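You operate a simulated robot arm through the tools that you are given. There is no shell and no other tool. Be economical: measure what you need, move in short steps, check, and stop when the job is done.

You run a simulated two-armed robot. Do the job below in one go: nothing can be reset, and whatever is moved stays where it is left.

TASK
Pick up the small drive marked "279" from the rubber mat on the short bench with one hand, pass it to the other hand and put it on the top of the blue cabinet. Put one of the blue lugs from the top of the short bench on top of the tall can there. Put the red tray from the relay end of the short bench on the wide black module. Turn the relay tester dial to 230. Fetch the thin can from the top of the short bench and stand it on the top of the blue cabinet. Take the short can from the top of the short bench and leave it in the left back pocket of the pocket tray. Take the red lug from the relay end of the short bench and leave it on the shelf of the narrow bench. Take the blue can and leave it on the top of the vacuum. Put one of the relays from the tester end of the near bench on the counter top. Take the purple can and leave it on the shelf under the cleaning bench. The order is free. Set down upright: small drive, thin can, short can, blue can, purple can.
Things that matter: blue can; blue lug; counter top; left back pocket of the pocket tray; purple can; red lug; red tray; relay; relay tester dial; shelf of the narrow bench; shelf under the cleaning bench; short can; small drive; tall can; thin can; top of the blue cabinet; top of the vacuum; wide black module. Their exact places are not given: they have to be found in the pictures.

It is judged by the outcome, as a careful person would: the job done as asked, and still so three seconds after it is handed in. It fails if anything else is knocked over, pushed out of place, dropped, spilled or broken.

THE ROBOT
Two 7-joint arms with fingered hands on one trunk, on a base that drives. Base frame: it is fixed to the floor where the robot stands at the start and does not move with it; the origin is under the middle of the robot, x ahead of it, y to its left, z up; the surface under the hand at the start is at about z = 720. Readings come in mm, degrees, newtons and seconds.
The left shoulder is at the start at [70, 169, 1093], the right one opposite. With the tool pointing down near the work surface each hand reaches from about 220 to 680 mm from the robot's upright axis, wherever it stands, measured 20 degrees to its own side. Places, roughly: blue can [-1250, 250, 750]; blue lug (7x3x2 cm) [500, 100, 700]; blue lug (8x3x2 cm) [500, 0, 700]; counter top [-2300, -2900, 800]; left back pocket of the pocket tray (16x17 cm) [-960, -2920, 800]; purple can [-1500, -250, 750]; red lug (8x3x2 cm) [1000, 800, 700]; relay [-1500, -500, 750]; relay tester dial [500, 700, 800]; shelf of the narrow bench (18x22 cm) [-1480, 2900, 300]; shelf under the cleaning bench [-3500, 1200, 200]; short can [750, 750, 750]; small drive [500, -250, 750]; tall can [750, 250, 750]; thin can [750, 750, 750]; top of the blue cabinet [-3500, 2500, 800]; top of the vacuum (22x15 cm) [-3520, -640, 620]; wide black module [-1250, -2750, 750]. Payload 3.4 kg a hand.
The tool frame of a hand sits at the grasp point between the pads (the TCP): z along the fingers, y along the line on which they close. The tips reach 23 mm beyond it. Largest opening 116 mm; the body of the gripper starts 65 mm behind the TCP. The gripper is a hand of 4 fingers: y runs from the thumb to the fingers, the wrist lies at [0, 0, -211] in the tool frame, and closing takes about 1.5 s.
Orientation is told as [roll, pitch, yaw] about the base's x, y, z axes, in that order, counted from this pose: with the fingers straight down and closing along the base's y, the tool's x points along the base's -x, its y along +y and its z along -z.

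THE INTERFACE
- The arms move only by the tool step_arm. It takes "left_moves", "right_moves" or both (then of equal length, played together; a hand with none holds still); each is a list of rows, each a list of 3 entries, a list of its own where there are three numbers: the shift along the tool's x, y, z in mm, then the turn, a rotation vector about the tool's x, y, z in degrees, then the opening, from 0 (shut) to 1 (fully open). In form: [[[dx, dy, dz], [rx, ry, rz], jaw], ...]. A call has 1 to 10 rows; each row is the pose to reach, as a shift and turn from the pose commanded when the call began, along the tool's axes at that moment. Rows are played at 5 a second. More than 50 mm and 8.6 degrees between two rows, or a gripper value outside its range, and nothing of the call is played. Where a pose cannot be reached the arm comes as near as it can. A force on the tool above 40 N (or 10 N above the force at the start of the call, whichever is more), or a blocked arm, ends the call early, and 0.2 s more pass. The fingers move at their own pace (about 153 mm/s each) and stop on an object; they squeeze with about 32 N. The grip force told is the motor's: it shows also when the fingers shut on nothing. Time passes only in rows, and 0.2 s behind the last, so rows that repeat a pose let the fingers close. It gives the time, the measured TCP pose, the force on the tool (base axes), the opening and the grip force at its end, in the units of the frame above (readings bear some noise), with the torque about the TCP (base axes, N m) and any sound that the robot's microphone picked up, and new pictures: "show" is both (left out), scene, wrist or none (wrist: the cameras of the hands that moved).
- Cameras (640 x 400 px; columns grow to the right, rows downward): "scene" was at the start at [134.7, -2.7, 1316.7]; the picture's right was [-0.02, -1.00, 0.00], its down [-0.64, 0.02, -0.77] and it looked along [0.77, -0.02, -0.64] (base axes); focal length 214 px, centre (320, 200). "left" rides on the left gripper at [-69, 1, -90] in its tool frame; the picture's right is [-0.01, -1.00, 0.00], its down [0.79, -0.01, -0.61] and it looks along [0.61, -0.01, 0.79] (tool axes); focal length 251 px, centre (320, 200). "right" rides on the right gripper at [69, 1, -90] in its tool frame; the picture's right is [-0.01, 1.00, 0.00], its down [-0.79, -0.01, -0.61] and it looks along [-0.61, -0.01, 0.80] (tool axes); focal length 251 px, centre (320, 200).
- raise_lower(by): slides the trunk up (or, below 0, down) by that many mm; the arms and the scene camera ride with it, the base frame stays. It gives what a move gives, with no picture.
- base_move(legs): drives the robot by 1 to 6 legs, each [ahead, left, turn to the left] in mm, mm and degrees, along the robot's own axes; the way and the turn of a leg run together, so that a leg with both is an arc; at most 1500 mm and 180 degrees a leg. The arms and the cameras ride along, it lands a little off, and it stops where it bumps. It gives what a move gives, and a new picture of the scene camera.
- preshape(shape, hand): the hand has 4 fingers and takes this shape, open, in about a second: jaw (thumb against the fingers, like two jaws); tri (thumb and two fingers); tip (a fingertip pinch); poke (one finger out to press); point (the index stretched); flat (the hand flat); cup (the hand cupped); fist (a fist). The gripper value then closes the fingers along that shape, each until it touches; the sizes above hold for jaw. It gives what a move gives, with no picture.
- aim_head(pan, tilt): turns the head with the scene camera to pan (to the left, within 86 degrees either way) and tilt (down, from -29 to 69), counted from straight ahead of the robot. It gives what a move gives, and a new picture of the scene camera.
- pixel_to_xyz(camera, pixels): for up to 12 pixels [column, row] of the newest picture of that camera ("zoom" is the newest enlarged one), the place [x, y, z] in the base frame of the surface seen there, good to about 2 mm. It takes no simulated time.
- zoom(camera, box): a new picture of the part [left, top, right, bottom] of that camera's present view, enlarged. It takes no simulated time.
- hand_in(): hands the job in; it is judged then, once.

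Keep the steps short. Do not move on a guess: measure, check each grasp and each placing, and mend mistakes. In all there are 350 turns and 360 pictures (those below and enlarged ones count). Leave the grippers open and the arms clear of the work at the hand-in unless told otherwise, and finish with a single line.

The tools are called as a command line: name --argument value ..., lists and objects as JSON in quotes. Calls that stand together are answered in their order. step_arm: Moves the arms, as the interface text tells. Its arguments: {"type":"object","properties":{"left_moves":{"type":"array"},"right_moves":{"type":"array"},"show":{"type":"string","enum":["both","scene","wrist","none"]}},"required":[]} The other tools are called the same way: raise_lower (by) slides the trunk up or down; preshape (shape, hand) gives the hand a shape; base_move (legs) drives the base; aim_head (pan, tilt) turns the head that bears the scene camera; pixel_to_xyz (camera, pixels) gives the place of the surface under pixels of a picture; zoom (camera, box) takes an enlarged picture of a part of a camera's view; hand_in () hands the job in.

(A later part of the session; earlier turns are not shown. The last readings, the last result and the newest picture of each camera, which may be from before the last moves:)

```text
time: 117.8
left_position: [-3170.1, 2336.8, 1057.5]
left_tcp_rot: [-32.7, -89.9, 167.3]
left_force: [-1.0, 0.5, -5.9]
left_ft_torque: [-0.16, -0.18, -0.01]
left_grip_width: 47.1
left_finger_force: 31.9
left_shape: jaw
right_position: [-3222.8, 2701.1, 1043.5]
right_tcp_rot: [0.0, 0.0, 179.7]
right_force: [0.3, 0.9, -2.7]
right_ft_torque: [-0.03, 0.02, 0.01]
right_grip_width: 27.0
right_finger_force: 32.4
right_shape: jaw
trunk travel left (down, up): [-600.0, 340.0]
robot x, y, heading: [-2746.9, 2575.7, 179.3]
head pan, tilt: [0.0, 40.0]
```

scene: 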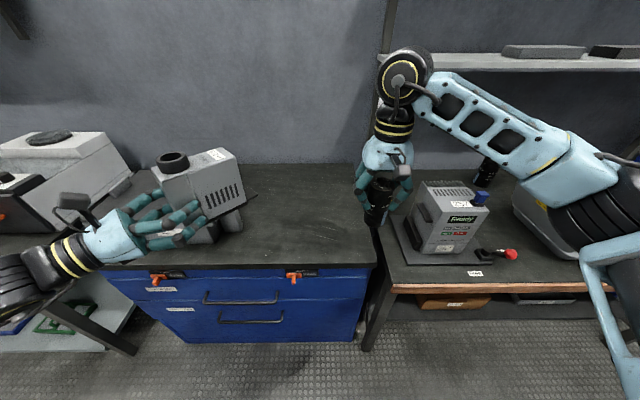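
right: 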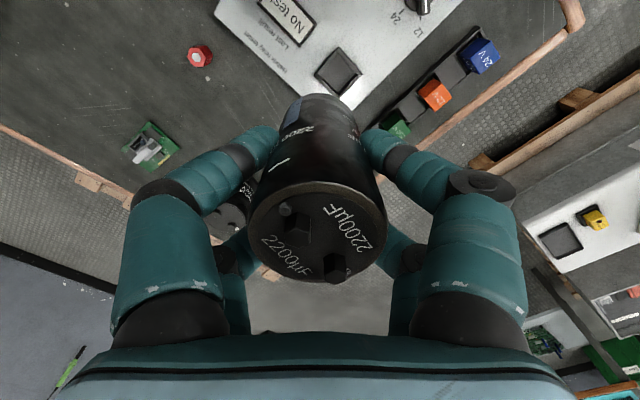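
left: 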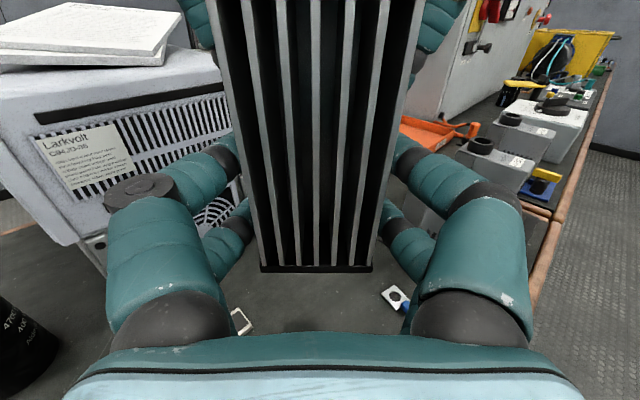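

Move the can over (−3340, 2680) and descend to just above.

step_arm --right_moves '[[[-40, 7, 0], [0, 0, 0], 0.15], [[-80, 14, 0], [0, 0, 0], 0.15], [[-117, 21, 0], [0, 0, 0], 0.15], [[-117, 21, 45], [0, 0, 0], 0.15], [[-117, 21, 90], [0, 0, 0], 0.15], [[-117, 21, 135], [0, 0, 0], 0.15], [[-117, 21, 175], [0, 0, 0], 0.15], [[-117, 21, 195], [0, 0, 0], 0.15]]' --show "both"

```text
time: 119.6
left_position: [-3169.8, 2337.6, 1057.1]
left_tcp_rot: [-47.0, -89.9, -178.4]
left_force: [0.4, -0.3, -6.0]
left_ft_torque: [-0.16, -0.15, 0.0]
left_grip_width: 47.3
left_finger_force: 31.9
left_shape: jaw
right_position: [-3340.0, 2678.8, 848.4]
right_tcp_rot: [-0.2, 0.0, 179.7]
right_force: [0.0, -0.7, -2.8]
right_ft_torque: [-0.02, 0.01, 0.01]
right_grip_width: 26.6
right_finger_force: 31.7
right_shape: jaw
trunk travel left (down, up): [-600.0, 340.0]
robot x, y, heading: [-2748.8, 2579.5, 179.6]
head pan, tilt: [0.0, 40.0]
```

scene: 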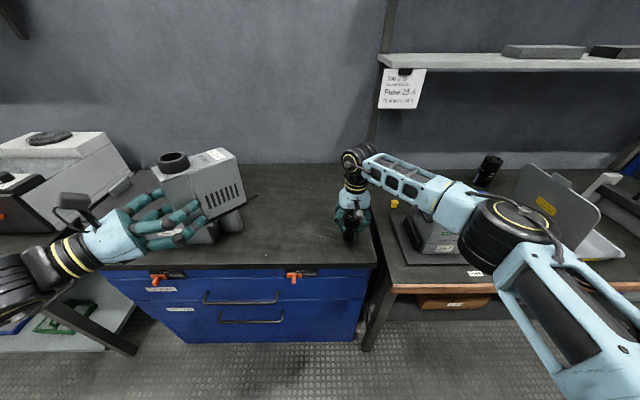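
right: 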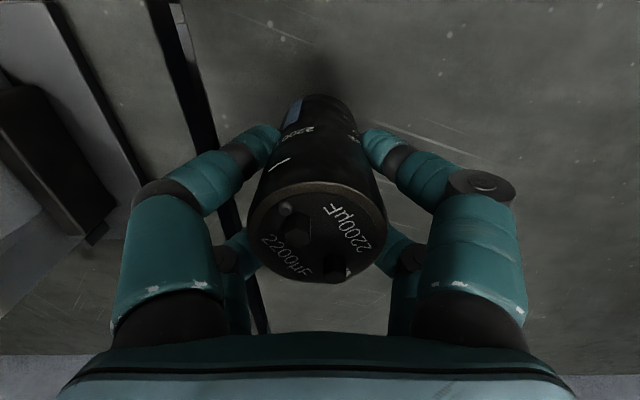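

Lower gently until contact.

step_arm --right_moves '[[[0, 0, 10], [0, 0, 0], 0.15], [[0, 0, 14], [0, 0, 0], 0.15], [[0, 0, 16], [0, 0, 0], 0.15], [[0, 0, 18], [0, 0, 0], 0.15], [[0, 0, 20], [0, 0, 0], 0.15], [[0, 0, 22], [0, 0, 0], 0.15]]' --show "none"

```text
time: 121.0
left_position: [-3170.6, 2337.2, 1057.7]
left_tcp_rot: [-29.0, -89.9, 163.5]
left_force: [-0.3, 0.2, -5.8]
left_ft_torque: [-0.16, -0.18, 0.01]
left_grip_width: 47.1
left_finger_force: 31.8
left_shape: jaw
right_position: [-3339.3, 2680.6, 828.1]
right_tcp_rot: [-0.1, -0.1, 179.7]
right_force: [-2.6, 0.9, 4.7]
right_ft_torque: [0.02, 0.0, 0.02]
right_grip_width: 26.8
right_finger_force: 31.9
right_shape: jaw
trunk travel left (down, up): [-600.0, 340.0]
robot x, y, heading: [-2748.5, 2579.4, 179.5]
head pan, tilt: [0.0, 40.0]
```

Contact (force turned upward). Open and rise.

step_arm --right_moves '[[[0, 0, 0], [0, 0, 0], 0.4], [[0, 0, 0], [0, 0, 0], 0.75], [[0, 0, 0], [0, 0, 0], 0.75], [[0, 0, -45], [0, 0, 0], 0.75], [[0, 0, -90], [0, 0, 0], 0.75], [[0, 0, -135], [0, 0, 0], 0.75], [[30, -20, -165], [0, 0, 0], 0.75], [[70, -30, -190], [0, 0, 0], 0.75], [[110, -40, -200], [0, 0, 0], 0.75]]' --show "both"

```text
time: 123.0
left_position: [-3167.4, 2337.2, 1057.5]
left_tcp_rot: [35.4, -89.9, 99.1]
left_force: [-0.3, 0.4, -4.8]
left_ft_torque: [-0.21, -0.17, 0.0]
left_grip_width: 47.0
left_finger_force: 31.7
left_shape: jaw
right_position: [-3226.7, 2720.9, 1026.8]
right_tcp_rot: [0.1, -0.1, 179.6]
right_force: [0.8, -0.8, -0.3]
right_ft_torque: [0.01, 0.03, -0.02]
right_grip_width: 86.9
right_finger_force: 0.0
right_shape: jaw
trunk travel left (down, up): [-600.0, 340.0]
robot x, y, heading: [-2747.8, 2577.3, 179.2]
head pan, tilt: [0.0, 40.0]
```

scene: 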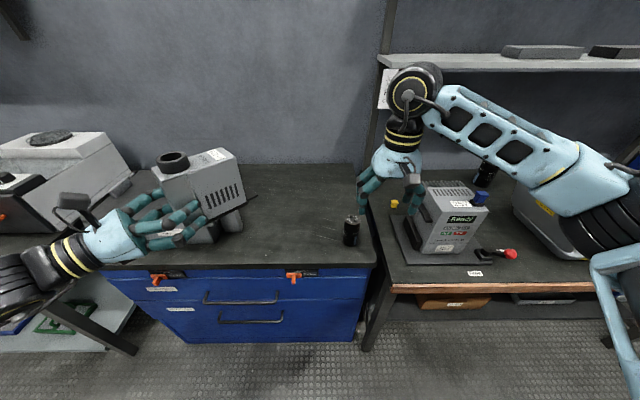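
right: 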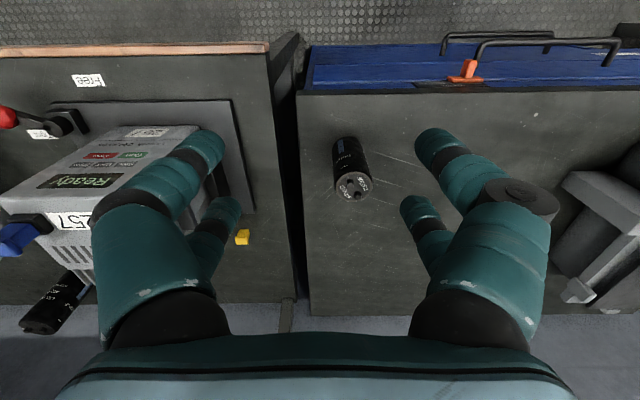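

Thin can stands. Move the drive with the left hand over (−3317, 2457).

step_arm --left_moves '[[[0, 5, 45], [0, 0, 0], 0.2], [[0, 10, 90], [0, 0, 0], 0.2], [[0, 15, 135], [0, 0, 0], 0.2], [[10, 20, 180], [0, 0, 0], 0.2], [[45, 20, 189], [0, 0, 0], 0.2], [[90, 20, 189], [0, 0, 0], 0.2], [[135, 20, 189], [0, 0, 0], 0.2], [[180, 20, 189], [0, 0, 0], 0.2], [[215, 20, 189], [0, 0, 0], 0.2]]' --show "both"

```text
time: 125.0
left_position: [-3319.6, 2460.2, 841.9]
left_tcp_rot: [-19.6, -89.9, 154.1]
left_force: [-0.5, -1.0, -5.6]
left_ft_torque: [-0.2, -0.15, -0.02]
left_grip_width: 46.9
left_finger_force: 31.9
left_shape: jaw
right_position: [-3229.0, 2721.5, 1025.0]
right_tcp_rot: [0.0, 0.1, 179.7]
right_force: [-0.8, 0.3, 0.3]
right_ft_torque: [-0.02, 0.0, -0.03]
right_grip_width: 86.7
right_finger_force: 0.0
right_shape: jaw
trunk travel left (down, up): [-600.0, 340.0]
robot x, y, heading: [-2748.0, 2577.9, 179.3]
head pan, tilt: [0.0, 40.0]
```

scene: 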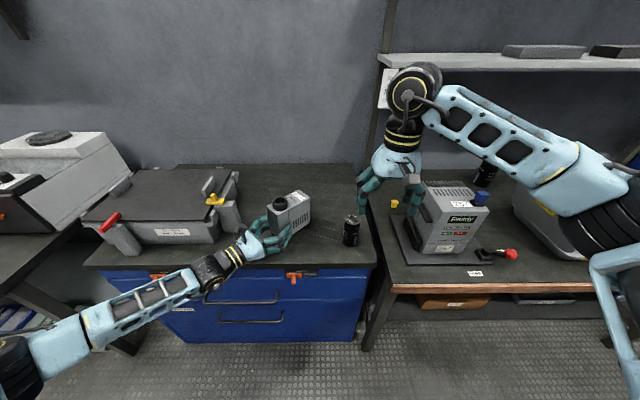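
left: 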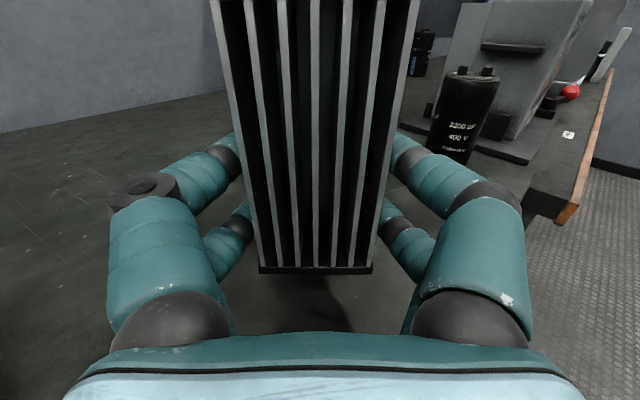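

Lower gently.

step_arm --left_moves '[[[15, 0, 0], [0, 0, 0], 0.2], [[28, 0, 0], [0, 0, 0], 0.2], [[33, 0, 0], [0, 0, 0], 0.2], [[36, 0, 0], [0, 0, 0], 0.2], [[38, 0, 0], [0, 0, 0], 0.2], [[40, 0, 0], [0, 0, 0], 0.2], [[42, 0, 0], [0, 0, 0], 0.2]]' --show "wrist"

```text
time: 126.6
left_position: [-3316.3, 2460.1, 801.0]
left_tcp_rot: [-45.1, -89.9, 179.6]
left_force: [0.4, 0.2, -5.1]
left_ft_torque: [-0.09, -0.12, -0.03]
left_grip_width: 47.2
left_finger_force: 31.8
left_shape: jaw
right_position: [-3228.1, 2722.2, 1025.3]
right_tcp_rot: [0.0, -0.1, 179.7]
right_force: [-0.1, 0.8, 0.2]
right_ft_torque: [-0.01, -0.02, 0.02]
right_grip_width: 86.8
right_finger_force: 0.0
right_shape: jaw
trunk travel left (down, up): [-600.0, 340.0]
robot x, y, heading: [-2750.2, 2577.4, 179.5]
head pan, tilt: [0.0, 40.0]
```

left: 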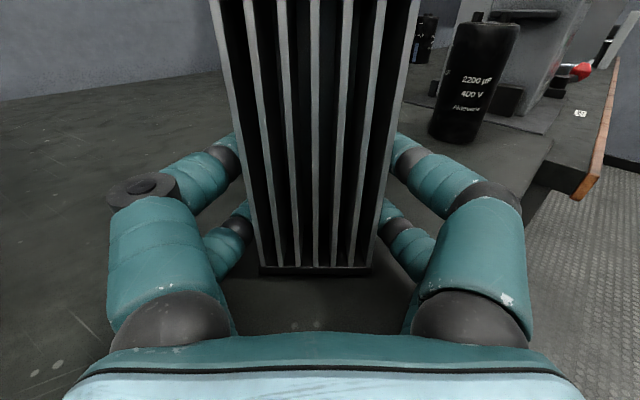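

Torque is starting to fall; a few more mm.

step_arm --left_moves '[[[1.5, 0, 0], [0, 0, 0], 0.2], [[3, 0, 0], [0, 0, 0], 0.2], [[4.5, 0, 0], [0, 0, 0], 0.2], [[6, 0, 0], [0, 0, 0], 0.2]]' --show "none"

```text
time: 127.6
left_position: [-3316.8, 2457.5, 796.4]
left_tcp_rot: [154.6, -89.9, -20.1]
left_force: [-3.4, 0.3, 3.9]
left_ft_torque: [0.21, 0.32, -0.1]
left_grip_width: 47.3
left_finger_force: 32.1
left_shape: jaw
right_position: [-3227.1, 2722.3, 1025.8]
right_tcp_rot: [0.0, 0.1, 179.7]
right_force: [-0.6, 0.2, 0.3]
right_ft_torque: [0.02, 0.0, -0.02]
right_grip_width: 87.0
right_finger_force: 0.1
right_shape: jaw
trunk travel left (down, up): [-600.0, 340.0]
robot x, y, heading: [-2748.7, 2571.8, 179.3]
head pan, tilt: [0.0, 40.0]
```

Resting. Open and retreat backward, then up.

step_arm --left_moves '[[[0, 0, 0], [0, 0, 0], 0.4], [[0, 0, 0], [0, 0, 0], 0.75], [[0, 0, 0], [0, 0, 0], 0.75], [[0, 0, -30], [0, 0, 0], 0.75], [[0, 0, -65], [0, 0, 0], 0.75], [[0, 0, -110], [0, 0, 0], 0.75], [[-40, 0, -130], [0, 0, 0], 0.75], [[-85, 0, -150], [0, 0, 0], 0.75], [[-130, 0, -165], [0, 0, 0], 0.75], [[-175, 0, -175], [0, 0, 0], 0.75]]' --show "both"

```text
time: 129.8
left_position: [-3187.8, 2335.0, 969.0]
left_tcp_rot: [48.3, -89.8, 86.1]
left_force: [-0.4, -0.2, -0.3]
left_ft_torque: [-0.02, 0.0, 0.05]
left_grip_width: 86.9
left_finger_force: 0.1
left_shape: jaw
right_position: [-3227.5, 2721.8, 1026.2]
right_tcp_rot: [0.1, 0.0, 179.7]
right_force: [0.0, -0.2, -0.6]
right_ft_torque: [-0.02, 0.01, -0.01]
right_grip_width: 86.5
right_finger_force: 0.0
right_shape: jaw
trunk travel left (down, up): [-600.0, 340.0]
robot x, y, heading: [-2749.5, 2576.9, 179.6]
head pan, tilt: [0.0, 40.0]
```

scene: 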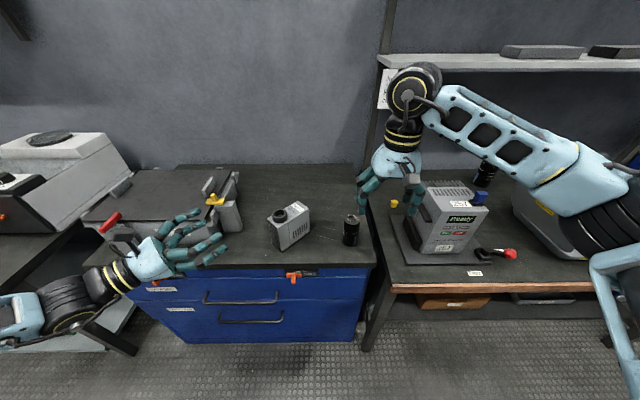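
left: 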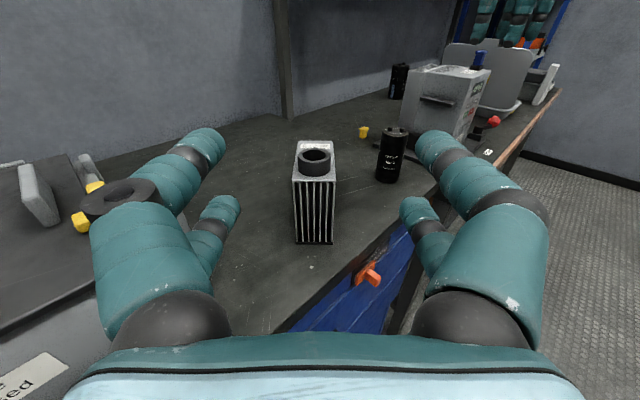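

Both stand upright. Back off and drive down the aisle to the near bench's back side, then turn to face it.

base_move --legs '[[-400, 0, 0], [0, 1400, 0], [0, 1350, 0], [0, 0, -90]]'

step_arm --left_moves '[[[0, 0, 0], [7.5, 0, 0], 0.75], [[0, 0, 0], [15, 0, 0], 0.75], [[0, 0, 0], [22.5, 0, 0], 0.75], [[0, 0, 0], [30, 0, 0], 0.75], [[0, 0, 0], [37.5, 0, 0], 0.75], [[0, 0, 0], [45, 0, 0], 0.75]]' --show "none"

step_arm --left_moves '[[[0, 0, 0], [-4.6, 4.6, -4.6], 0.75], [[0, 0, 0], [-9.2, 9.2, -9.2], 0.75], [[0, 0, 0], [-13.8, 13.8, -13.8], 0.75], [[0, 0, 0], [-18.4, 18.4, -18.4], 0.75], [[0, 0, 0], [-23, 23, -23], 0.75], [[0, 0, 0], [-27.6, 27.6, -27.6], 0.75], [[0, 0, 0], [-32.2, 32.2, -32.2], 0.75], [[0, 0, 0], [-36.8, 36.8, -36.8], 0.75], [[0, 0, 0], [-41.4, 41.4, -41.4], 0.75], [[0, 0, 0], [-46, 46, -46], 0.75]]' --show "none"

step_arm --left_moves '[[[0, 0, 0], [-4.6, 4.6, -4.6], 0.75], [[0, 0, 0], [-9.2, 9.2, -9.2], 0.75], [[0, 0, 0], [-13.8, 13.8, -13.8], 0.75], [[0, 0, 0], [-18.4, 18.4, -18.4], 0.75], [[0, 0, 0], [-23.3, 23.3, -23.3], 0.75]]' --show "none"

```text
time: 149.0
left_position: [-2637.2, 272.3, 969.5]
left_tcp_rot: [6.1, -89.9, 37.9]
left_force: [-0.3, -1.2, -0.8]
left_ft_torque: [0.0, -0.02, 0.0]
left_grip_width: 86.7
left_finger_force: 0.0
left_shape: jaw
right_position: [-2247.9, 307.3, 1025.8]
right_tcp_rot: [0.0, -0.1, 89.2]
right_force: [-0.3, -0.1, -0.2]
right_ft_torque: [0.02, 0.03, -0.01]
right_grip_width: 86.6
right_finger_force: 0.0
right_shape: jaw
trunk travel left (down, up): [-600.0, 340.0]
robot x, y, heading: [-2395.8, -172.1, 88.9]
head pan, tilt: [0.0, 40.0]
```

scene: 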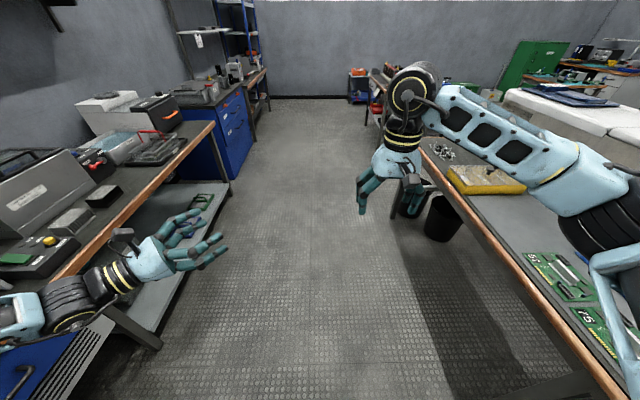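

```text
time: 150.4
left_position: [-2635.8, 271.8, 968.4]
left_tcp_rot: [-72.4, -89.9, 71.3]
left_force: [-0.3, -0.2, -0.1]
left_ft_torque: [-0.02, 0.03, -0.01]
left_grip_width: 87.0
left_finger_force: 0.0
left_shape: jaw
right_position: [-2248.3, 306.2, 1023.8]
right_tcp_rot: [0.0, 0.2, 89.2]
right_force: [-0.2, -0.7, -0.7]
right_ft_torque: [0.01, 0.01, 0.01]
right_grip_width: 86.7
right_finger_force: 0.1
right_shape: jaw
trunk travel left (down, up): [-600.0, 340.0]
robot x, y, heading: [-2394.1, -169.5, 88.8]
head pan, tilt: [0.0, 40.0]
```

```text
time: 152.6
left_position: [-2649.7, 267.0, 922.7]
left_tcp_rot: [-21.7, -28.9, 70.7]
left_force: [-0.1, 0.0, -0.9]
left_ft_torque: [0.01, -0.01, -0.04]
left_grip_width: 87.0
left_finger_force: 0.0
left_shape: jaw
left hand out of reach, approached as far as the arm can: row 9, 10
right_position: [-2248.1, 307.8, 1026.1]
right_tcp_rot: [-0.1, 0.0, 89.2]
right_force: [0.1, 0.4, 0.2]
right_ft_torque: [-0.03, -0.02, -0.05]
right_grip_width: 86.6
right_finger_force: 0.0
right_shape: jaw
trunk travel left (down, up): [-600.0, 340.0]
robot x, y, heading: [-2395.4, -176.4, 89.1]
head pan, tilt: [0.0, 40.0]
```

```text
time: 153.8
left_position: [-2663.2, 242.2, 813.9]
left_tcp_rot: [-22.8, -11.9, 92.1]
left_force: [1.0, 0.0, -0.3]
left_ft_torque: [-0.04, 0.03, 0.02]
left_grip_width: 86.8
left_finger_force: 0.1
left_shape: jaw
left hand out of reach, approached as far as the arm can: row 1, 2, 3, 4, 5
right_position: [-2247.4, 306.6, 1025.2]
right_tcp_rot: [0.1, 0.0, 89.2]
right_force: [0.6, -0.4, 0.1]
right_ft_torque: [-0.02, 0.0, 0.0]
right_grip_width: 86.6
right_finger_force: 0.1
right_shape: jaw
trunk travel left (down, up): [-600.0, 340.0]
robot x, y, heading: [-2394.4, -170.1, 89.0]
head pan, tilt: [0.0, 40.0]
```

Left hand ended tilted and low; correct orientation and raise.

step_arm --left_moves '[[[0, 0, -40], [-5.7, 3, 0], 0.75], [[0, 0, -80], [-11.4, 6, 0], 0.75], [[0, 0, -120], [-17.1, 9, 0.3], 0.75], [[0, 0, -160], [-22.8, 11.9, 0.6], 0.75], [[0, 0, -190], [-22.8, 11.9, 0.6], 0.75]]' --show "none"

base_move --legs '[[0, 0, -89]]'

```text
time: 155.0
left_position: [-2770.0, 190.2, 781.4]
left_tcp_rot: [-14.8, -5.5, 95.4]
left_force: [-0.4, 0.1, -0.4]
left_ft_torque: [-0.01, 0.03, 0.01]
left_grip_width: 87.2
left_finger_force: 0.0
left_shape: jaw
left hand out of reach, approached as far as the arm can: row 1, 2, 3, 4, 5
right_position: [-2248.3, 306.8, 1026.3]
right_tcp_rot: [0.1, 0.1, 89.3]
right_force: [-1.1, 0.2, -0.3]
right_ft_torque: [0.02, 0.0, -0.01]
right_grip_width: 86.9
right_finger_force: 0.0
right_shape: jaw
trunk travel left (down, up): [-600.0, 340.0]
robot x, y, heading: [-2395.6, -169.9, 89.1]
head pan, tilt: [0.0, 40.0]
```

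```text
time: 159.3
left_position: [-2023.4, 195.3, 781.7]
left_tcp_rot: [-14.9, -5.7, 3.9]
left_force: [0.1, -0.4, 1.4]
left_ft_torque: [0.0, 0.01, 0.0]
left_grip_width: 87.0
left_finger_force: 0.1
left_shape: jaw
right_position: [-1922.2, -330.0, 1025.8]
right_tcp_rot: [-0.1, 0.1, -2.1]
right_force: [0.1, 0.2, -0.2]
right_ft_torque: [0.02, -0.02, -0.02]
right_grip_width: 86.8
right_finger_force: 0.1
right_shape: jaw
trunk travel left (down, up): [-600.0, 340.0]
robot x, y, heading: [-2395.2, -167.2, -2.3]
head pan, tilt: [0.0, 40.0]
```

scene: 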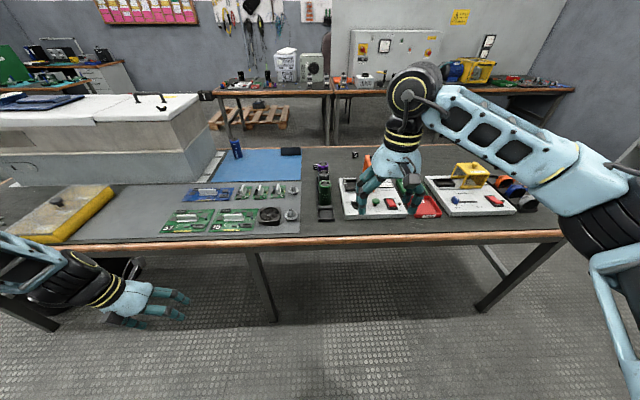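

step_arm --left_moves '[[[-20, 0, -30], [-4, 1.5, 1], 0.75], [[-40, 0, -60], [-8, 3, 2], 0.75], [[-60, 0, -90], [-12, 4.5, 3], 0.75], [[-80, 0, -120], [-15, 5.6, 5], 0.75], [[-80, 0, -150], [-15, 5.6, 5], 0.75]]' --show "scene"

```text
time: 160.5
left_position: [-1966.4, 367.9, 782.0]
left_tcp_rot: [-2.5, -2.9, -1.9]
left_force: [-0.6, 0.9, -0.3]
left_ft_torque: [-0.02, 0.03, 0.0]
left_grip_width: 87.1
left_finger_force: 0.0
left_shape: jaw
left hand out of reach, approached as far as the arm can: row 1, 2, 3, 4, 5
right_position: [-1921.4, -328.0, 1025.3]
right_tcp_rot: [0.0, 0.2, -2.1]
right_force: [0.9, -0.2, 0.0]
right_ft_torque: [-0.01, -0.01, 0.03]
right_grip_width: 87.0
right_finger_force: 0.0
right_shape: jaw
trunk travel left (down, up): [-600.0, 340.0]
robot x, y, heading: [-2396.8, -168.5, -2.3]
head pan, tilt: [0.0, 40.0]
```

scene: 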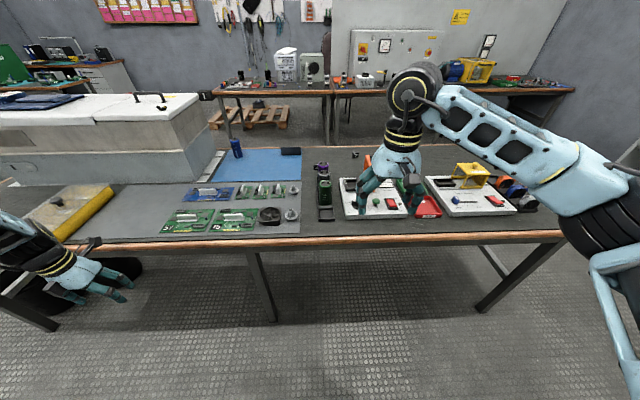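

step_arm --left_moves '[[[0, 0, -40], [-1, 1, 0], 0.75], [[0, 0, -80], [-2, 2.9, 0], 0.75], [[0, 0, -120], [-2.5, 2.9, 0], 0.75], [[0, 0, -160], [-2.5, 2.9, 0], 0.75], [[0, 0, -200], [-2.5, 2.9, 0], 0.75]]' --show "none"

```text
time: 161.7
left_position: [-1955.6, 462.1, 978.6]
left_tcp_rot: [-0.2, -0.1, -1.8]
left_force: [-1.0, -0.2, -0.2]
left_ft_torque: [0.02, 0.0, 0.01]
left_grip_width: 87.0
left_finger_force: 0.0
left_shape: jaw
left hand out of reach, approached as far as the arm can: row 1, 2, 3, 4, 5
right_position: [-1920.8, -331.3, 1025.1]
right_tcp_rot: [0.0, 0.0, -2.1]
right_force: [0.1, -0.3, 0.0]
right_ft_torque: [0.01, -0.04, 0.01]
right_grip_width: 86.9
right_finger_force: 0.1
right_shape: jaw
trunk travel left (down, up): [-600.0, 340.0]
robot x, y, heading: [-2398.1, -172.4, -2.4]
head pan, tilt: [0.0, 40.0]
```

step_arm --left_moves '[[[0, -40, -20], [0, 0, 0], 0.75], [[0, -80, -40], [0, 0, 0], 0.75], [[0, -120, -60], [0, 0, 0], 0.75], [[0, -160, -80], [0, 0, 0], 0.75], [[0, -200, -100], [0, 0, 0], 0.75], [[0, -240, -110], [0, 0, 0], 0.75], [[0, -280, -110], [0, 0, 0], 0.75]]' --show "none"

zoom --camera "scene" --box '[150, 120, 400, 276]'

```text
time: 163.3
left_position: [-1875.9, 365.9, 1102.5]
left_tcp_rot: [-0.1, -0.1, -1.9]
left_force: [-0.5, 0.3, 0.3]
left_ft_torque: [0.01, 0.01, -0.02]
left_grip_width: 86.8
left_finger_force: 0.1
left_shape: jaw
left hand out of reach, approached as far as the arm can: row 1, 2, 3, 4, 5, 6, 7
right_position: [-1920.5, -329.9, 1025.5]
right_tcp_rot: [0.1, 0.0, -2.1]
right_force: [0.0, -0.5, 0.5]
right_ft_torque: [-0.01, 0.02, 0.0]
right_grip_width: 86.6
right_finger_force: 0.0
right_shape: jaw
trunk travel left (down, up): [-600.0, 340.0]
robot x, y, heading: [-2395.4, -173.6, -2.5]
head pan, tilt: [0.0, 40.0]
```

```text
2.56 times, centred on (275, 198) of scene
```

zoom: 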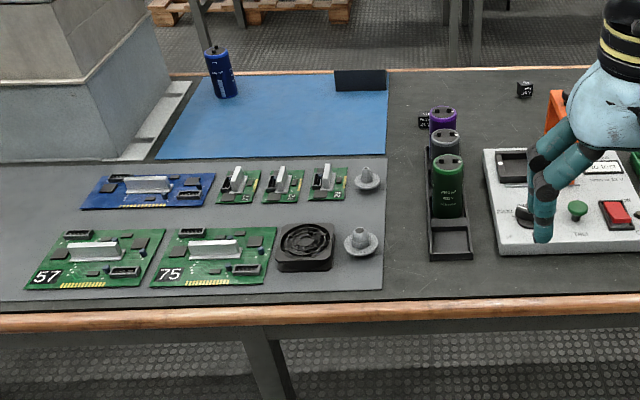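

step_arm --left_moves '[[[20, -35, 0], [0, 0, 0], 0.75], [[40, -70, 0], [0, 0, 0], 0.75], [[60, -105, 0], [0, 0, 0], 0.75], [[80, -140, 0], [0, 0, 0], 0.75], [[100, -175, 0], [0, 0, 0], 0.75], [[100, -175, 0], [0, 0, 0], 0.75]]' --show "scene"

pixel_to_xyz --camera "zoom" --pixels '[[214, 50], [225, 85], [443, 112], [443, 130], [446, 165], [445, 135], [447, 235], [525, 88], [423, 121], [434, 160], [430, 250], [470, 250]]'

```text
time: 164.7
left_position: [-1875.9, 366.2, 1101.9]
left_tcp_rot: [0.0, -0.1, -1.8]
left_force: [-1.1, 0.2, 0.2]
left_ft_torque: [0.0, 0.0, -0.02]
left_grip_width: 86.9
left_finger_force: 0.1
left_shape: jaw
left hand out of reach, approached as far as the arm can: row 1, 2, 3, 4, 5, 6
right_position: [-1921.0, -330.0, 1025.5]
right_tcp_rot: [0.0, 0.0, -2.1]
right_force: [0.5, 0.7, -0.5]
right_ft_torque: [-0.03, 0.01, 0.0]
right_grip_width: 86.7
right_finger_force: 0.2
right_shape: jaw
trunk travel left (down, up): [-600.0, 340.0]
robot x, y, heading: [-2395.3, -167.5, -2.3]
head pan, tilt: [0.0, 40.0]
```

scene: 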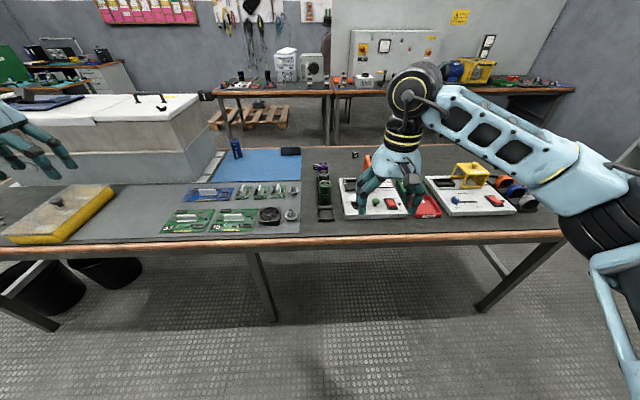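

```text
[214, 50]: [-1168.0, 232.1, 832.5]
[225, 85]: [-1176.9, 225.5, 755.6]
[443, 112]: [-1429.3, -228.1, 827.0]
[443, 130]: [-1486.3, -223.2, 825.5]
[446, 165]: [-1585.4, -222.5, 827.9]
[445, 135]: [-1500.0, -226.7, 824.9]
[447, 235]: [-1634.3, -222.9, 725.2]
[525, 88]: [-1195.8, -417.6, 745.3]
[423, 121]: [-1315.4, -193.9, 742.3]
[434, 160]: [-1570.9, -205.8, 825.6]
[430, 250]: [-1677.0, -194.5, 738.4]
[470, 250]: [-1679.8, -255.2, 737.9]
```

Left arm is against a joint limit. I'll retrace: re-tilt toward the horizontal pose while moving to the earlier good spot.

step_arm --left_moves '[[[14, -24, 7], [4.6, -4.6, 4.6], 0.75], [[28, -48, 14], [9.2, -9.2, 9.2], 0.75], [[42, -72, 21], [13.8, -13.8, 13.8], 0.75], [[56, -96, 28], [18.4, -18.4, 18.4], 0.75], [[70, -120, 35], [23, -23, 23], 0.75], [[84, -144, 42], [27.6, -27.6, 27.6], 0.75], [[98, -168, 49], [32.2, -32.2, 32.2], 0.75], [[112, -192, 56], [36.8, -36.8, 36.8], 0.75], [[126, -216, 63], [41.4, -41.4, 41.4], 0.75], [[139, -239, 72], [46, -46, 46], 0.75]]' --show "none"

```text
time: 166.9
left_position: [-1829.9, 258.3, 1147.0]
left_tcp_rot: [-31.0, -52.1, -30.7]
left_force: [-0.3, -0.3, -0.7]
left_ft_torque: [0.0, 0.02, 0.01]
left_grip_width: 86.8
left_finger_force: 0.0
left_shape: jaw
left hand out of reach, approached as far as the arm can: row 1, 2, 3, 4, 5, 6, 7, 8, 9, 10
right_position: [-1921.2, -329.9, 1025.5]
right_tcp_rot: [-0.1, 0.0, -2.0]
right_force: [0.4, -0.3, 0.3]
right_ft_torque: [0.04, -0.02, 0.0]
right_grip_width: 86.8
right_finger_force: 0.1
right_shape: jaw
trunk travel left (down, up): [-600.0, 340.0]
robot x, y, heading: [-2393.0, -173.3, -2.5]
head pan, tilt: [0.0, 40.0]
```

aim_head --pan 45 --tilt 25

```text
time: 168.0
left_position: [-1829.7, 258.6, 1147.2]
left_tcp_rot: [-30.8, -52.1, -30.5]
left_force: [0.2, -0.2, -0.1]
left_ft_torque: [0.03, 0.04, -0.02]
left_grip_width: 86.9
left_finger_force: 0.0
left_shape: jaw
right_position: [-1919.9, -330.4, 1025.0]
right_tcp_rot: [0.1, 0.0, -2.0]
right_force: [0.1, 1.2, -0.1]
right_ft_torque: [0.02, -0.03, 0.0]
right_grip_width: 86.7
right_finger_force: 0.2
right_shape: jaw
trunk travel left (down, up): [-600.0, 340.0]
robot x, y, heading: [-2393.3, -171.7, -2.5]
head pan, tilt: [45.0, 25.0]
```

scene: 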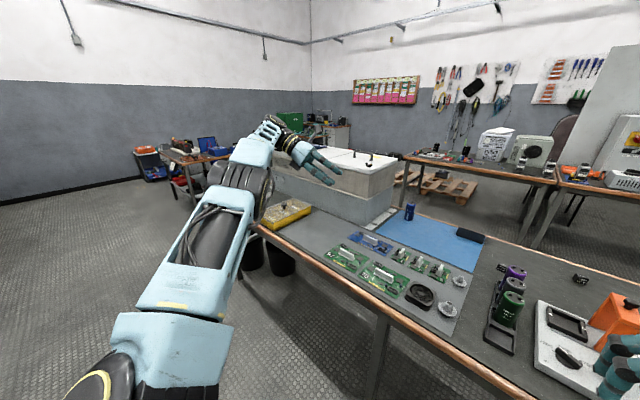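

step_arm --left_moves '[[[24, -30, 18], [0, 0, 0], 0.75], [[48, -60, 36], [0, 0, 0], 0.75], [[72, -90, 54], [0, 0, 0], 0.75], [[96, -120, 72], [0, 0, 0], 0.75], [[120, -150, 90], [0, 0, 0], 0.75], [[143, -179, 109], [0, 0, 0], 0.75], [[143, -179, 109], [0, 0, 0], 0.75]]' --show "scene"

```text
time: 169.6
left_position: [-1829.2, 258.3, 1146.6]
left_tcp_rot: [-30.8, -52.1, -30.7]
left_force: [-0.3, 0.7, -0.8]
left_ft_torque: [-0.01, 0.0, 0.01]
left_grip_width: 86.9
left_finger_force: 0.1
left_shape: jaw
left hand out of reach, approached as far as the arm can: row 1, 2, 3, 4, 5, 6, 7
right_position: [-1920.3, -329.0, 1024.6]
right_tcp_rot: [0.0, 0.1, -2.1]
right_force: [0.2, -0.1, 0.6]
right_ft_torque: [-0.04, -0.03, -0.02]
right_grip_width: 86.6
right_finger_force: 0.1
right_shape: jaw
trunk travel left (down, up): [-600.0, 340.0]
robot x, y, heading: [-2395.8, -170.9, -2.4]
head pan, tilt: [45.0, 25.0]
```

scene: 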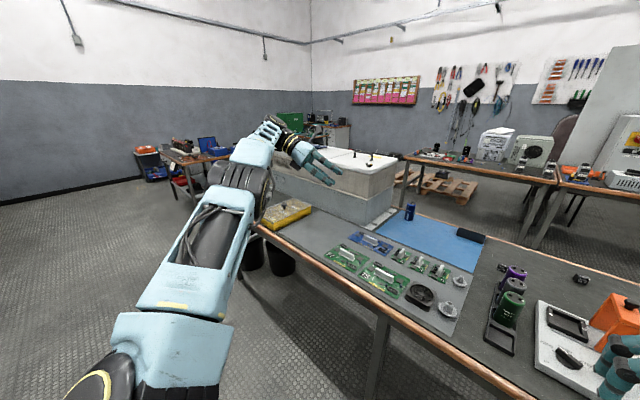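

step_arm --left_moves '[[[30, 9, -29], [0, 0, 0], 0.75], [[60, 18, -58], [0, 0, 0], 0.75], [[90, 27, -87], [0, 0, 0], 0.75], [[122, 35, -117], [0, 0, 0], 0.75]]' --show "none"

```text
time: 170.6
left_position: [-1907.9, 338.6, 1095.5]
left_tcp_rot: [-30.9, -52.2, -30.7]
left_force: [-0.2, -0.5, 0.1]
left_ft_torque: [0.03, -0.02, 0.02]
left_grip_width: 87.1
left_finger_force: 0.1
left_shape: jaw
left hand out of reach, approached as far as the arm can: row 1, 2, 3, 4
right_position: [-1923.4, -329.4, 1027.5]
right_tcp_rot: [0.0, -0.1, -2.1]
right_force: [-0.7, -0.4, 0.0]
right_ft_torque: [0.01, -0.01, 0.01]
right_grip_width: 86.7
right_finger_force: 0.2
right_shape: jaw
trunk travel left (down, up): [-600.0, 340.0]
robot x, y, heading: [-2397.4, -171.1, -2.6]
head pan, tilt: [45.0, 25.0]
```

step_arm --left_moves '[[[17, -31, -11], [0, 0, 0], 0.75], [[34, -63, -22], [0, 0, 0], 0.75], [[51, -95, -33], [0, 0, 0], 0.75], [[68, -126, -44], [0, 0, 0], 0.75]]' --show "scene"

```text
time: 171.6
left_position: [-2060.0, 322.4, 1104.5]
left_tcp_rot: [-30.7, -52.3, -30.8]
left_force: [-1.0, -0.2, 0.1]
left_ft_torque: [0.02, 0.01, 0.0]
left_grip_width: 87.0
left_finger_force: 0.0
left_shape: jaw
right_position: [-1923.8, -330.7, 1026.8]
right_tcp_rot: [-0.1, -0.1, -2.1]
right_force: [0.3, -0.3, -0.1]
right_ft_torque: [0.0, -0.02, -0.02]
right_grip_width: 86.6
right_finger_force: 0.0
right_shape: jaw
trunk travel left (down, up): [-600.0, 340.0]
robot x, y, heading: [-2393.6, -175.0, -2.4]
head pan, tilt: [45.0, 25.0]
```

scene: 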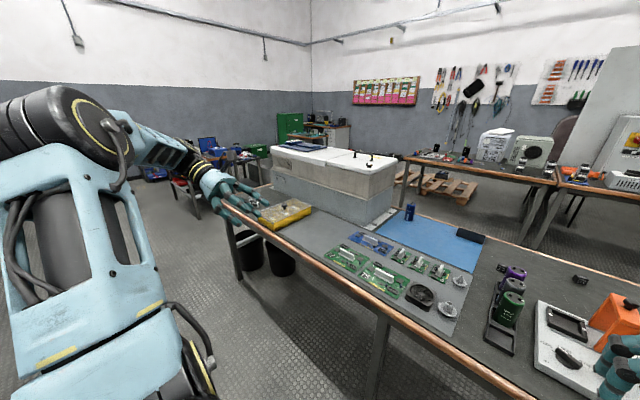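

Freed. Now return to pointing down while moving inward.

step_arm --left_moves '[[[-6, -3, 14], [-4.6, 4.6, -4.6], 0.75], [[-12, -7, 28], [-9.2, 9.2, -9.2], 0.75], [[-18, -10, 42], [-13.8, 13.8, -13.8], 0.75], [[-24, -14, 55], [-18.4, 18.4, -18.4], 0.75], [[-31, -17, 69], [-23, 23, -23], 0.75], [[-37, -20, 83], [-27.6, 27.6, -27.6], 0.75], [[-43, -24, 97], [-32.2, 32.2, -32.2], 0.75], [[-50, -27, 110], [-36.8, 36.8, -36.8], 0.75], [[-56, -31, 124], [-41.4, 41.4, -41.4], 0.75], [[-62, -34, 138], [-46, 46, -46], 0.75]]' --show "none"

aim_head --pan 0 --tilt 40

```text
time: 173.8
left_position: [-1884.6, 381.7, 1085.2]
left_tcp_rot: [3.7, 3.8, 4.6]
left_force: [-0.7, -0.8, 0.1]
left_ft_torque: [0.01, -0.04, 0.01]
left_grip_width: 87.3
left_finger_force: 0.0
left_shape: jaw
left hand out of reach, approached as far as the arm can: row 2, 3, 4, 5, 6, 7, 8, 9, 10
right_position: [-1923.3, -329.6, 1027.2]
right_tcp_rot: [0.0, -0.1, -2.1]
right_force: [-0.6, 0.4, 0.0]
right_ft_torque: [0.03, 0.03, 0.01]
right_grip_width: 86.6
right_finger_force: 0.0
right_shape: jaw
trunk travel left (down, up): [-600.0, 340.0]
robot x, y, heading: [-2395.7, -171.1, -2.7]
head pan, tilt: [45.0, 25.0]
```

```text
time: 174.9
left_position: [-1881.6, 380.8, 1084.1]
left_tcp_rot: [3.7, 3.7, 4.5]
left_force: [-0.4, 0.2, 0.2]
left_ft_torque: [0.03, -0.01, 0.01]
left_grip_width: 87.0
left_finger_force: 0.0
left_shape: jaw
right_position: [-1921.0, -329.3, 1025.6]
right_tcp_rot: [0.0, 0.0, -2.1]
right_force: [-0.5, 0.5, 0.5]
right_ft_torque: [0.04, -0.01, -0.02]
right_grip_width: 87.0
right_finger_force: 0.1
right_shape: jaw
trunk travel left (down, up): [-600.0, 340.0]
robot x, y, heading: [-2393.5, -174.3, -2.5]
head pan, tilt: [0.0, 40.0]
```

scene: 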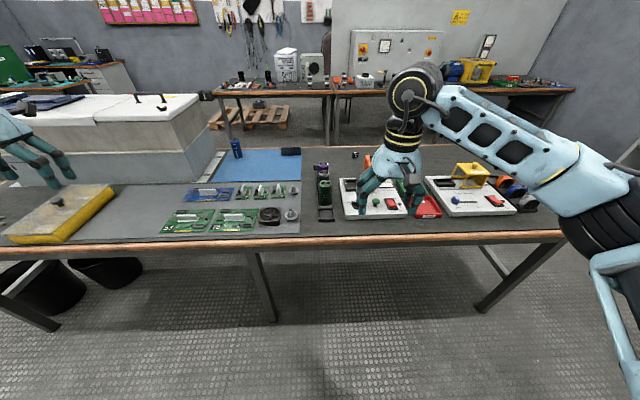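

Still limited by the route of rotation. Try a different one: tilt fingers forward (about tool y) while retreating.

step_arm --left_moves '[[[15, -5, 0], [0, -8, 0], 0.75], [[30, -10, 0], [0, -16, 0], 0.75], [[45, -15, 0], [0, -24, 0], 0.75], [[60, -20, 0], [0, -32, 0], 0.75], [[75, -25, 0], [0, -40, 0], 0.75], [[90, -30, 0], [0, -48, 0], 0.75], [[105, -35, 0], [0, -56, 0], 0.75], [[120, -40, 0], [0, -64, 0], 0.75]]' --show "scene"

```text
time: 176.9
left_position: [-1951.9, 540.5, 1192.6]
left_tcp_rot: [46.3, -61.5, -18.3]
left_force: [0.5, 0.3, -0.3]
left_ft_torque: [0.02, -0.04, 0.0]
left_grip_width: 86.8
left_finger_force: 0.1
left_shape: jaw
left hand out of reach, approached as far as the arm can: row 1, 2, 3, 4, 5, 6, 7, 8
right_position: [-1924.1, -327.6, 1026.8]
right_tcp_rot: [-0.2, 0.0, -2.1]
right_force: [-0.2, 0.6, 0.5]
right_ft_torque: [0.0, 0.0, 0.0]
right_grip_width: 86.6
right_finger_force: 0.2
right_shape: jaw
trunk travel left (down, up): [-600.0, 340.0]
robot x, y, heading: [-2394.9, -169.5, -2.6]
head pan, tilt: [0.0, 40.0]
stopped in row 8 (left hand): the arm was blocked; the commanded pose is now the measured one
```

scene: 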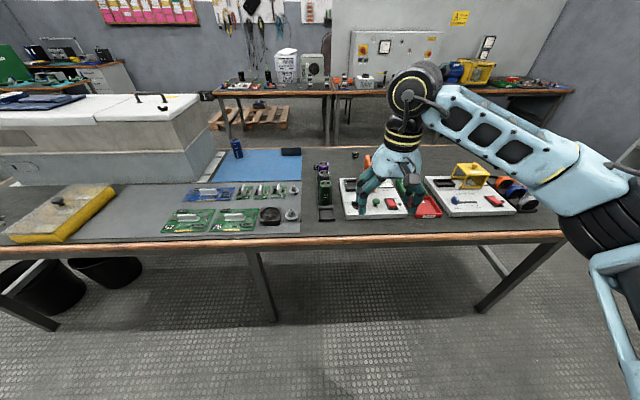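

aim_head --pan 55 --tilt 15

```text
time: 178.2
left_position: [-1947.8, 538.7, 1192.7]
left_tcp_rot: [46.7, -61.5, -18.5]
left_force: [0.7, -0.7, -0.2]
left_ft_torque: [-0.01, -0.03, -0.02]
left_grip_width: 86.9
left_finger_force: 0.0
left_shape: jaw
right_position: [-1920.2, -331.4, 1026.8]
right_tcp_rot: [0.0, 0.0, -2.1]
right_force: [0.4, 0.1, 0.5]
right_ft_torque: [0.01, -0.03, -0.03]
right_grip_width: 87.1
right_finger_force: 0.0
right_shape: jaw
trunk travel left (down, up): [-600.0, 340.0]
robot x, y, heading: [-2397.2, -173.3, -2.2]
head pan, tilt: [55.0, 15.0]
```

scene: 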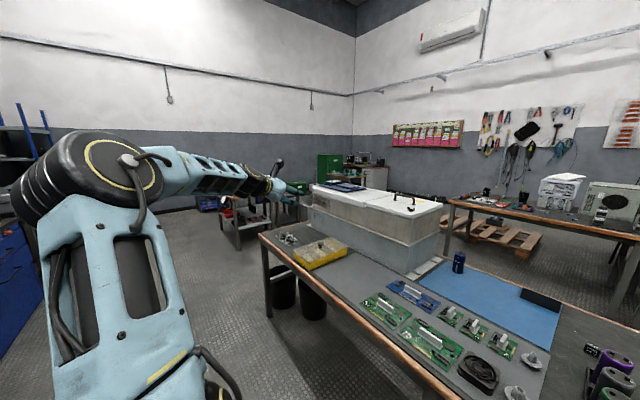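

Elbow is now in the up configuration. Rotate directly to pointing down (computed 71.6° rotation) while moving inward.

step_arm --left_moves '[[[4, -27, -11], [3.55, 7.05, 1], 0.75], [[7, -54, -22], [7.1, 14.1, 2], 0.75], [[11, -80, -33], [10.6, 21.1, 3], 0.75], [[14, -107, -44], [14.2, 28.2, 4], 0.75], [[18, -134, -55], [17.7, 35.2, 5], 0.75], [[21, -161, -66], [21.3, 42.3, 6], 0.75], [[25, -188, -77], [24.8, 49.3, 7], 0.75], [[28, -214, -88], [28.4, 56.4, 8], 0.75], [[32, -241, -99], [31.9, 63.4, 8.9], 0.75]]' --show "scene"

```text
time: 180.2
left_position: [-1884.3, 371.0, 1111.8]
left_tcp_rot: [-0.3, 0.3, -0.2]
left_force: [-0.2, 0.3, 0.3]
left_ft_torque: [-0.04, -0.01, -0.02]
left_grip_width: 86.9
left_finger_force: 0.1
left_shape: jaw
left hand out of reach, approached as far as the arm can: row 1, 2, 3, 4, 5, 6, 7, 8, 9
right_position: [-1919.2, -327.3, 1026.6]
right_tcp_rot: [-0.1, 0.0, -2.1]
right_force: [-0.3, 0.9, 0.6]
right_ft_torque: [-0.04, 0.04, 0.02]
right_grip_width: 86.6
right_finger_force: 0.1
right_shape: jaw
trunk travel left (down, up): [-600.0, 340.0]
robot x, y, heading: [-2391.9, -171.8, -2.5]
head pan, tilt: [55.0, 15.0]
```

scene: 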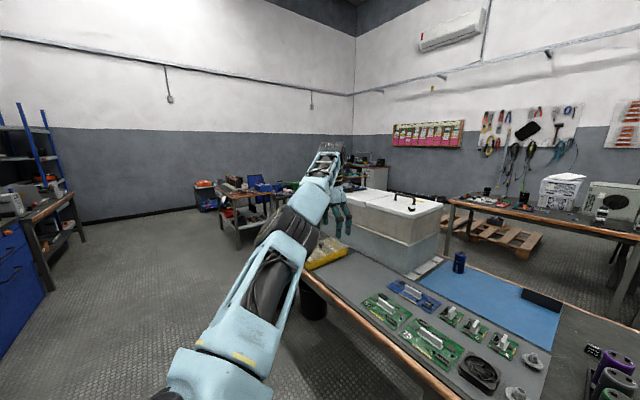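

step_arm --left_moves '[[[10, -10, -15], [0, 8, 0], 0.75], [[20, -20, -30], [0, 16, 0], 0.75], [[30, -30, -45], [0, 24, 0], 0.75], [[45, -40, -60], [0, 32, 0], 0.75], [[70, -60, -60], [0, 40, 0], 0.75], [[100, -80, -60], [0, 40, 0], 0.75], [[130, -100, -60], [0, 40, 0], 0.75]]' --show "scene"

```text
time: 181.8
left_position: [-2067.6, 467.0, 1064.9]
left_tcp_rot: [-0.1, 40.1, 0.0]
left_force: [0.2, 0.6, 0.6]
left_ft_torque: [0.04, 0.01, 0.03]
left_grip_width: 87.0
left_finger_force: 0.0
left_shape: jaw
left hand out of reach, approached as far as the arm can: row 1, 2, 3, 4, 5, 6, 7
right_position: [-1921.5, -329.2, 1024.8]
right_tcp_rot: [0.0, 0.0, -2.0]
right_force: [-0.1, -0.1, -0.4]
right_ft_torque: [0.0, -0.02, 0.01]
right_grip_width: 86.9
right_finger_force: 0.0
right_shape: jaw
trunk travel left (down, up): [-600.0, 340.0]
robot x, y, heading: [-2392.9, -171.2, -2.3]
head pan, tilt: [55.0, 15.0]
```

scene: 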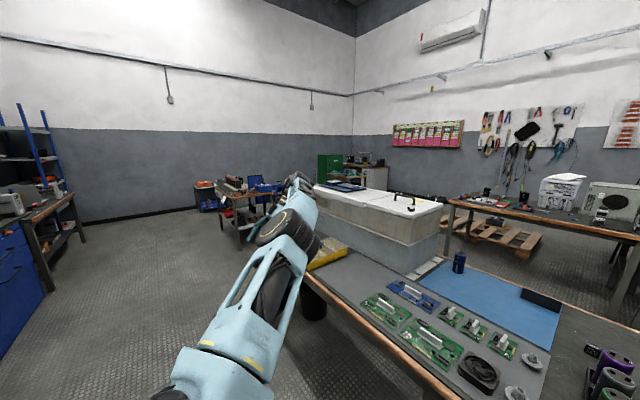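

step_arm --left_moves '[[[0, 0, 0], [0, -8, 0], 0.75], [[0, 0, 0], [0, -16, 0], 0.75], [[0, 0, 0], [0, -24, 0], 0.75], [[0, 0, 0], [0, -32, 0], 0.75], [[0, 0, 0], [0, -40, 0], 0.75]]' --show "none"

step_arm --left_moves '[[[0, 0, 0], [0, 0, 8.5], 0.75], [[0, 0, 0], [0, 0, 17], 0.75], [[0, 0, 0], [0, 0, 25.5], 0.75], [[0, 0, 0], [0, 0, 34], 0.75], [[10, 0, 0], [0, 0, 42.5], 0.75], [[20, 0, 0], [0, 0, 51], 0.75], [[40, 0, 0], [0, 0, 59.5], 0.75], [[60, 0, 0], [0, 0, 68], 0.75], [[80, 0, 0], [0, 0, 76.5], 0.75], [[100, 0, 0], [0, 0, 85], 0.75]]' --show "none"

```text
time: 183.0
left_position: [-2082.2, 503.0, 1120.6]
left_tcp_rot: [-0.2, -0.1, -0.1]
left_force: [-0.6, 0.1, 0.7]
left_ft_torque: [0.0, -0.04, 0.0]
left_grip_width: 87.0
left_finger_force: 0.1
left_shape: jaw
left hand out of reach, approached as far as the arm can: row 1, 2, 3, 4, 5
right_position: [-1922.7, -330.9, 1026.7]
right_tcp_rot: [0.0, -0.1, -2.1]
right_force: [0.3, -0.3, 0.4]
right_ft_torque: [0.05, -0.02, -0.03]
right_grip_width: 86.5
right_finger_force: 0.0
right_shape: jaw
trunk travel left (down, up): [-600.0, 340.0]
robot x, y, heading: [-2400.6, -172.9, -2.2]
head pan, tilt: [55.0, 15.0]
```

```text
time: 185.2
left_position: [-2166.7, 526.9, 1125.4]
left_tcp_rot: [0.0, -0.1, -85.2]
left_force: [0.2, -0.7, -0.9]
left_ft_torque: [0.0, 0.0, 0.0]
left_grip_width: 86.9
left_finger_force: 0.1
left_shape: jaw
left hand out of reach, approached as far as the arm can: row 5, 6, 7, 8, 9, 10
right_position: [-1923.4, -332.4, 1025.5]
right_tcp_rot: [0.0, -0.1, -2.1]
right_force: [-0.7, 0.1, 0.0]
right_ft_torque: [0.0, 0.02, -0.03]
right_grip_width: 86.7
right_finger_force: 0.1
right_shape: jaw
trunk travel left (down, up): [-600.0, 340.0]
robot x, y, heading: [-2397.7, -170.7, -2.3]
head pan, tilt: [55.0, 15.0]
```

step_arm --left_moves '[[[-40, 13, 0], [0, 0, 0], 0.75], [[-80, 26, 0], [0, 0, 0], 0.75], [[-125, 39, 0], [0, 0, 0], 0.75], [[-170, 52, 0], [0, 0, 0], 0.75], [[-215, 65, 0], [0, 0, 0], 0.75], [[-258, 78, 0], [0, 0, 0], 0.75]]' --show "scene"

```text
time: 186.6
left_position: [-1971.0, 432.9, 1160.7]
left_tcp_rot: [-0.3, -0.2, -84.9]
left_force: [0.1, 0.4, -0.3]
left_ft_torque: [-0.01, 0.03, 0.0]
left_grip_width: 86.9
left_finger_force: 0.0
left_shape: jaw
left hand out of reach, approached as far as the arm can: row 1, 2, 3, 4, 5, 6
right_position: [-1917.7, -330.4, 1024.8]
right_tcp_rot: [0.1, 0.1, -2.0]
right_force: [1.1, 0.3, -0.4]
right_ft_torque: [0.0, -0.01, -0.01]
right_grip_width: 86.7
right_finger_force: 0.1
right_shape: jaw
trunk travel left (down, up): [-600.0, 340.0]
robot x, y, heading: [-2395.8, -170.4, -2.2]
head pan, tilt: [55.0, 15.0]
```

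scene: 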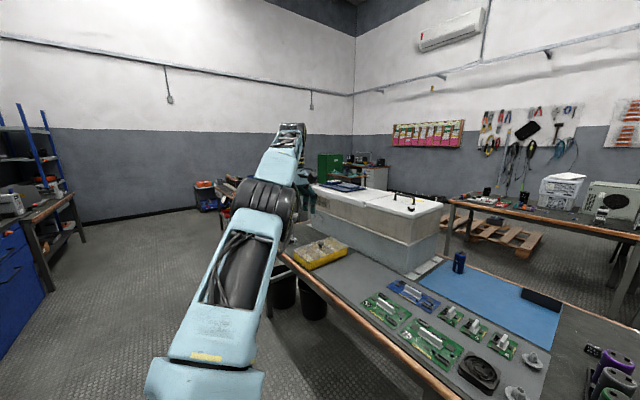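

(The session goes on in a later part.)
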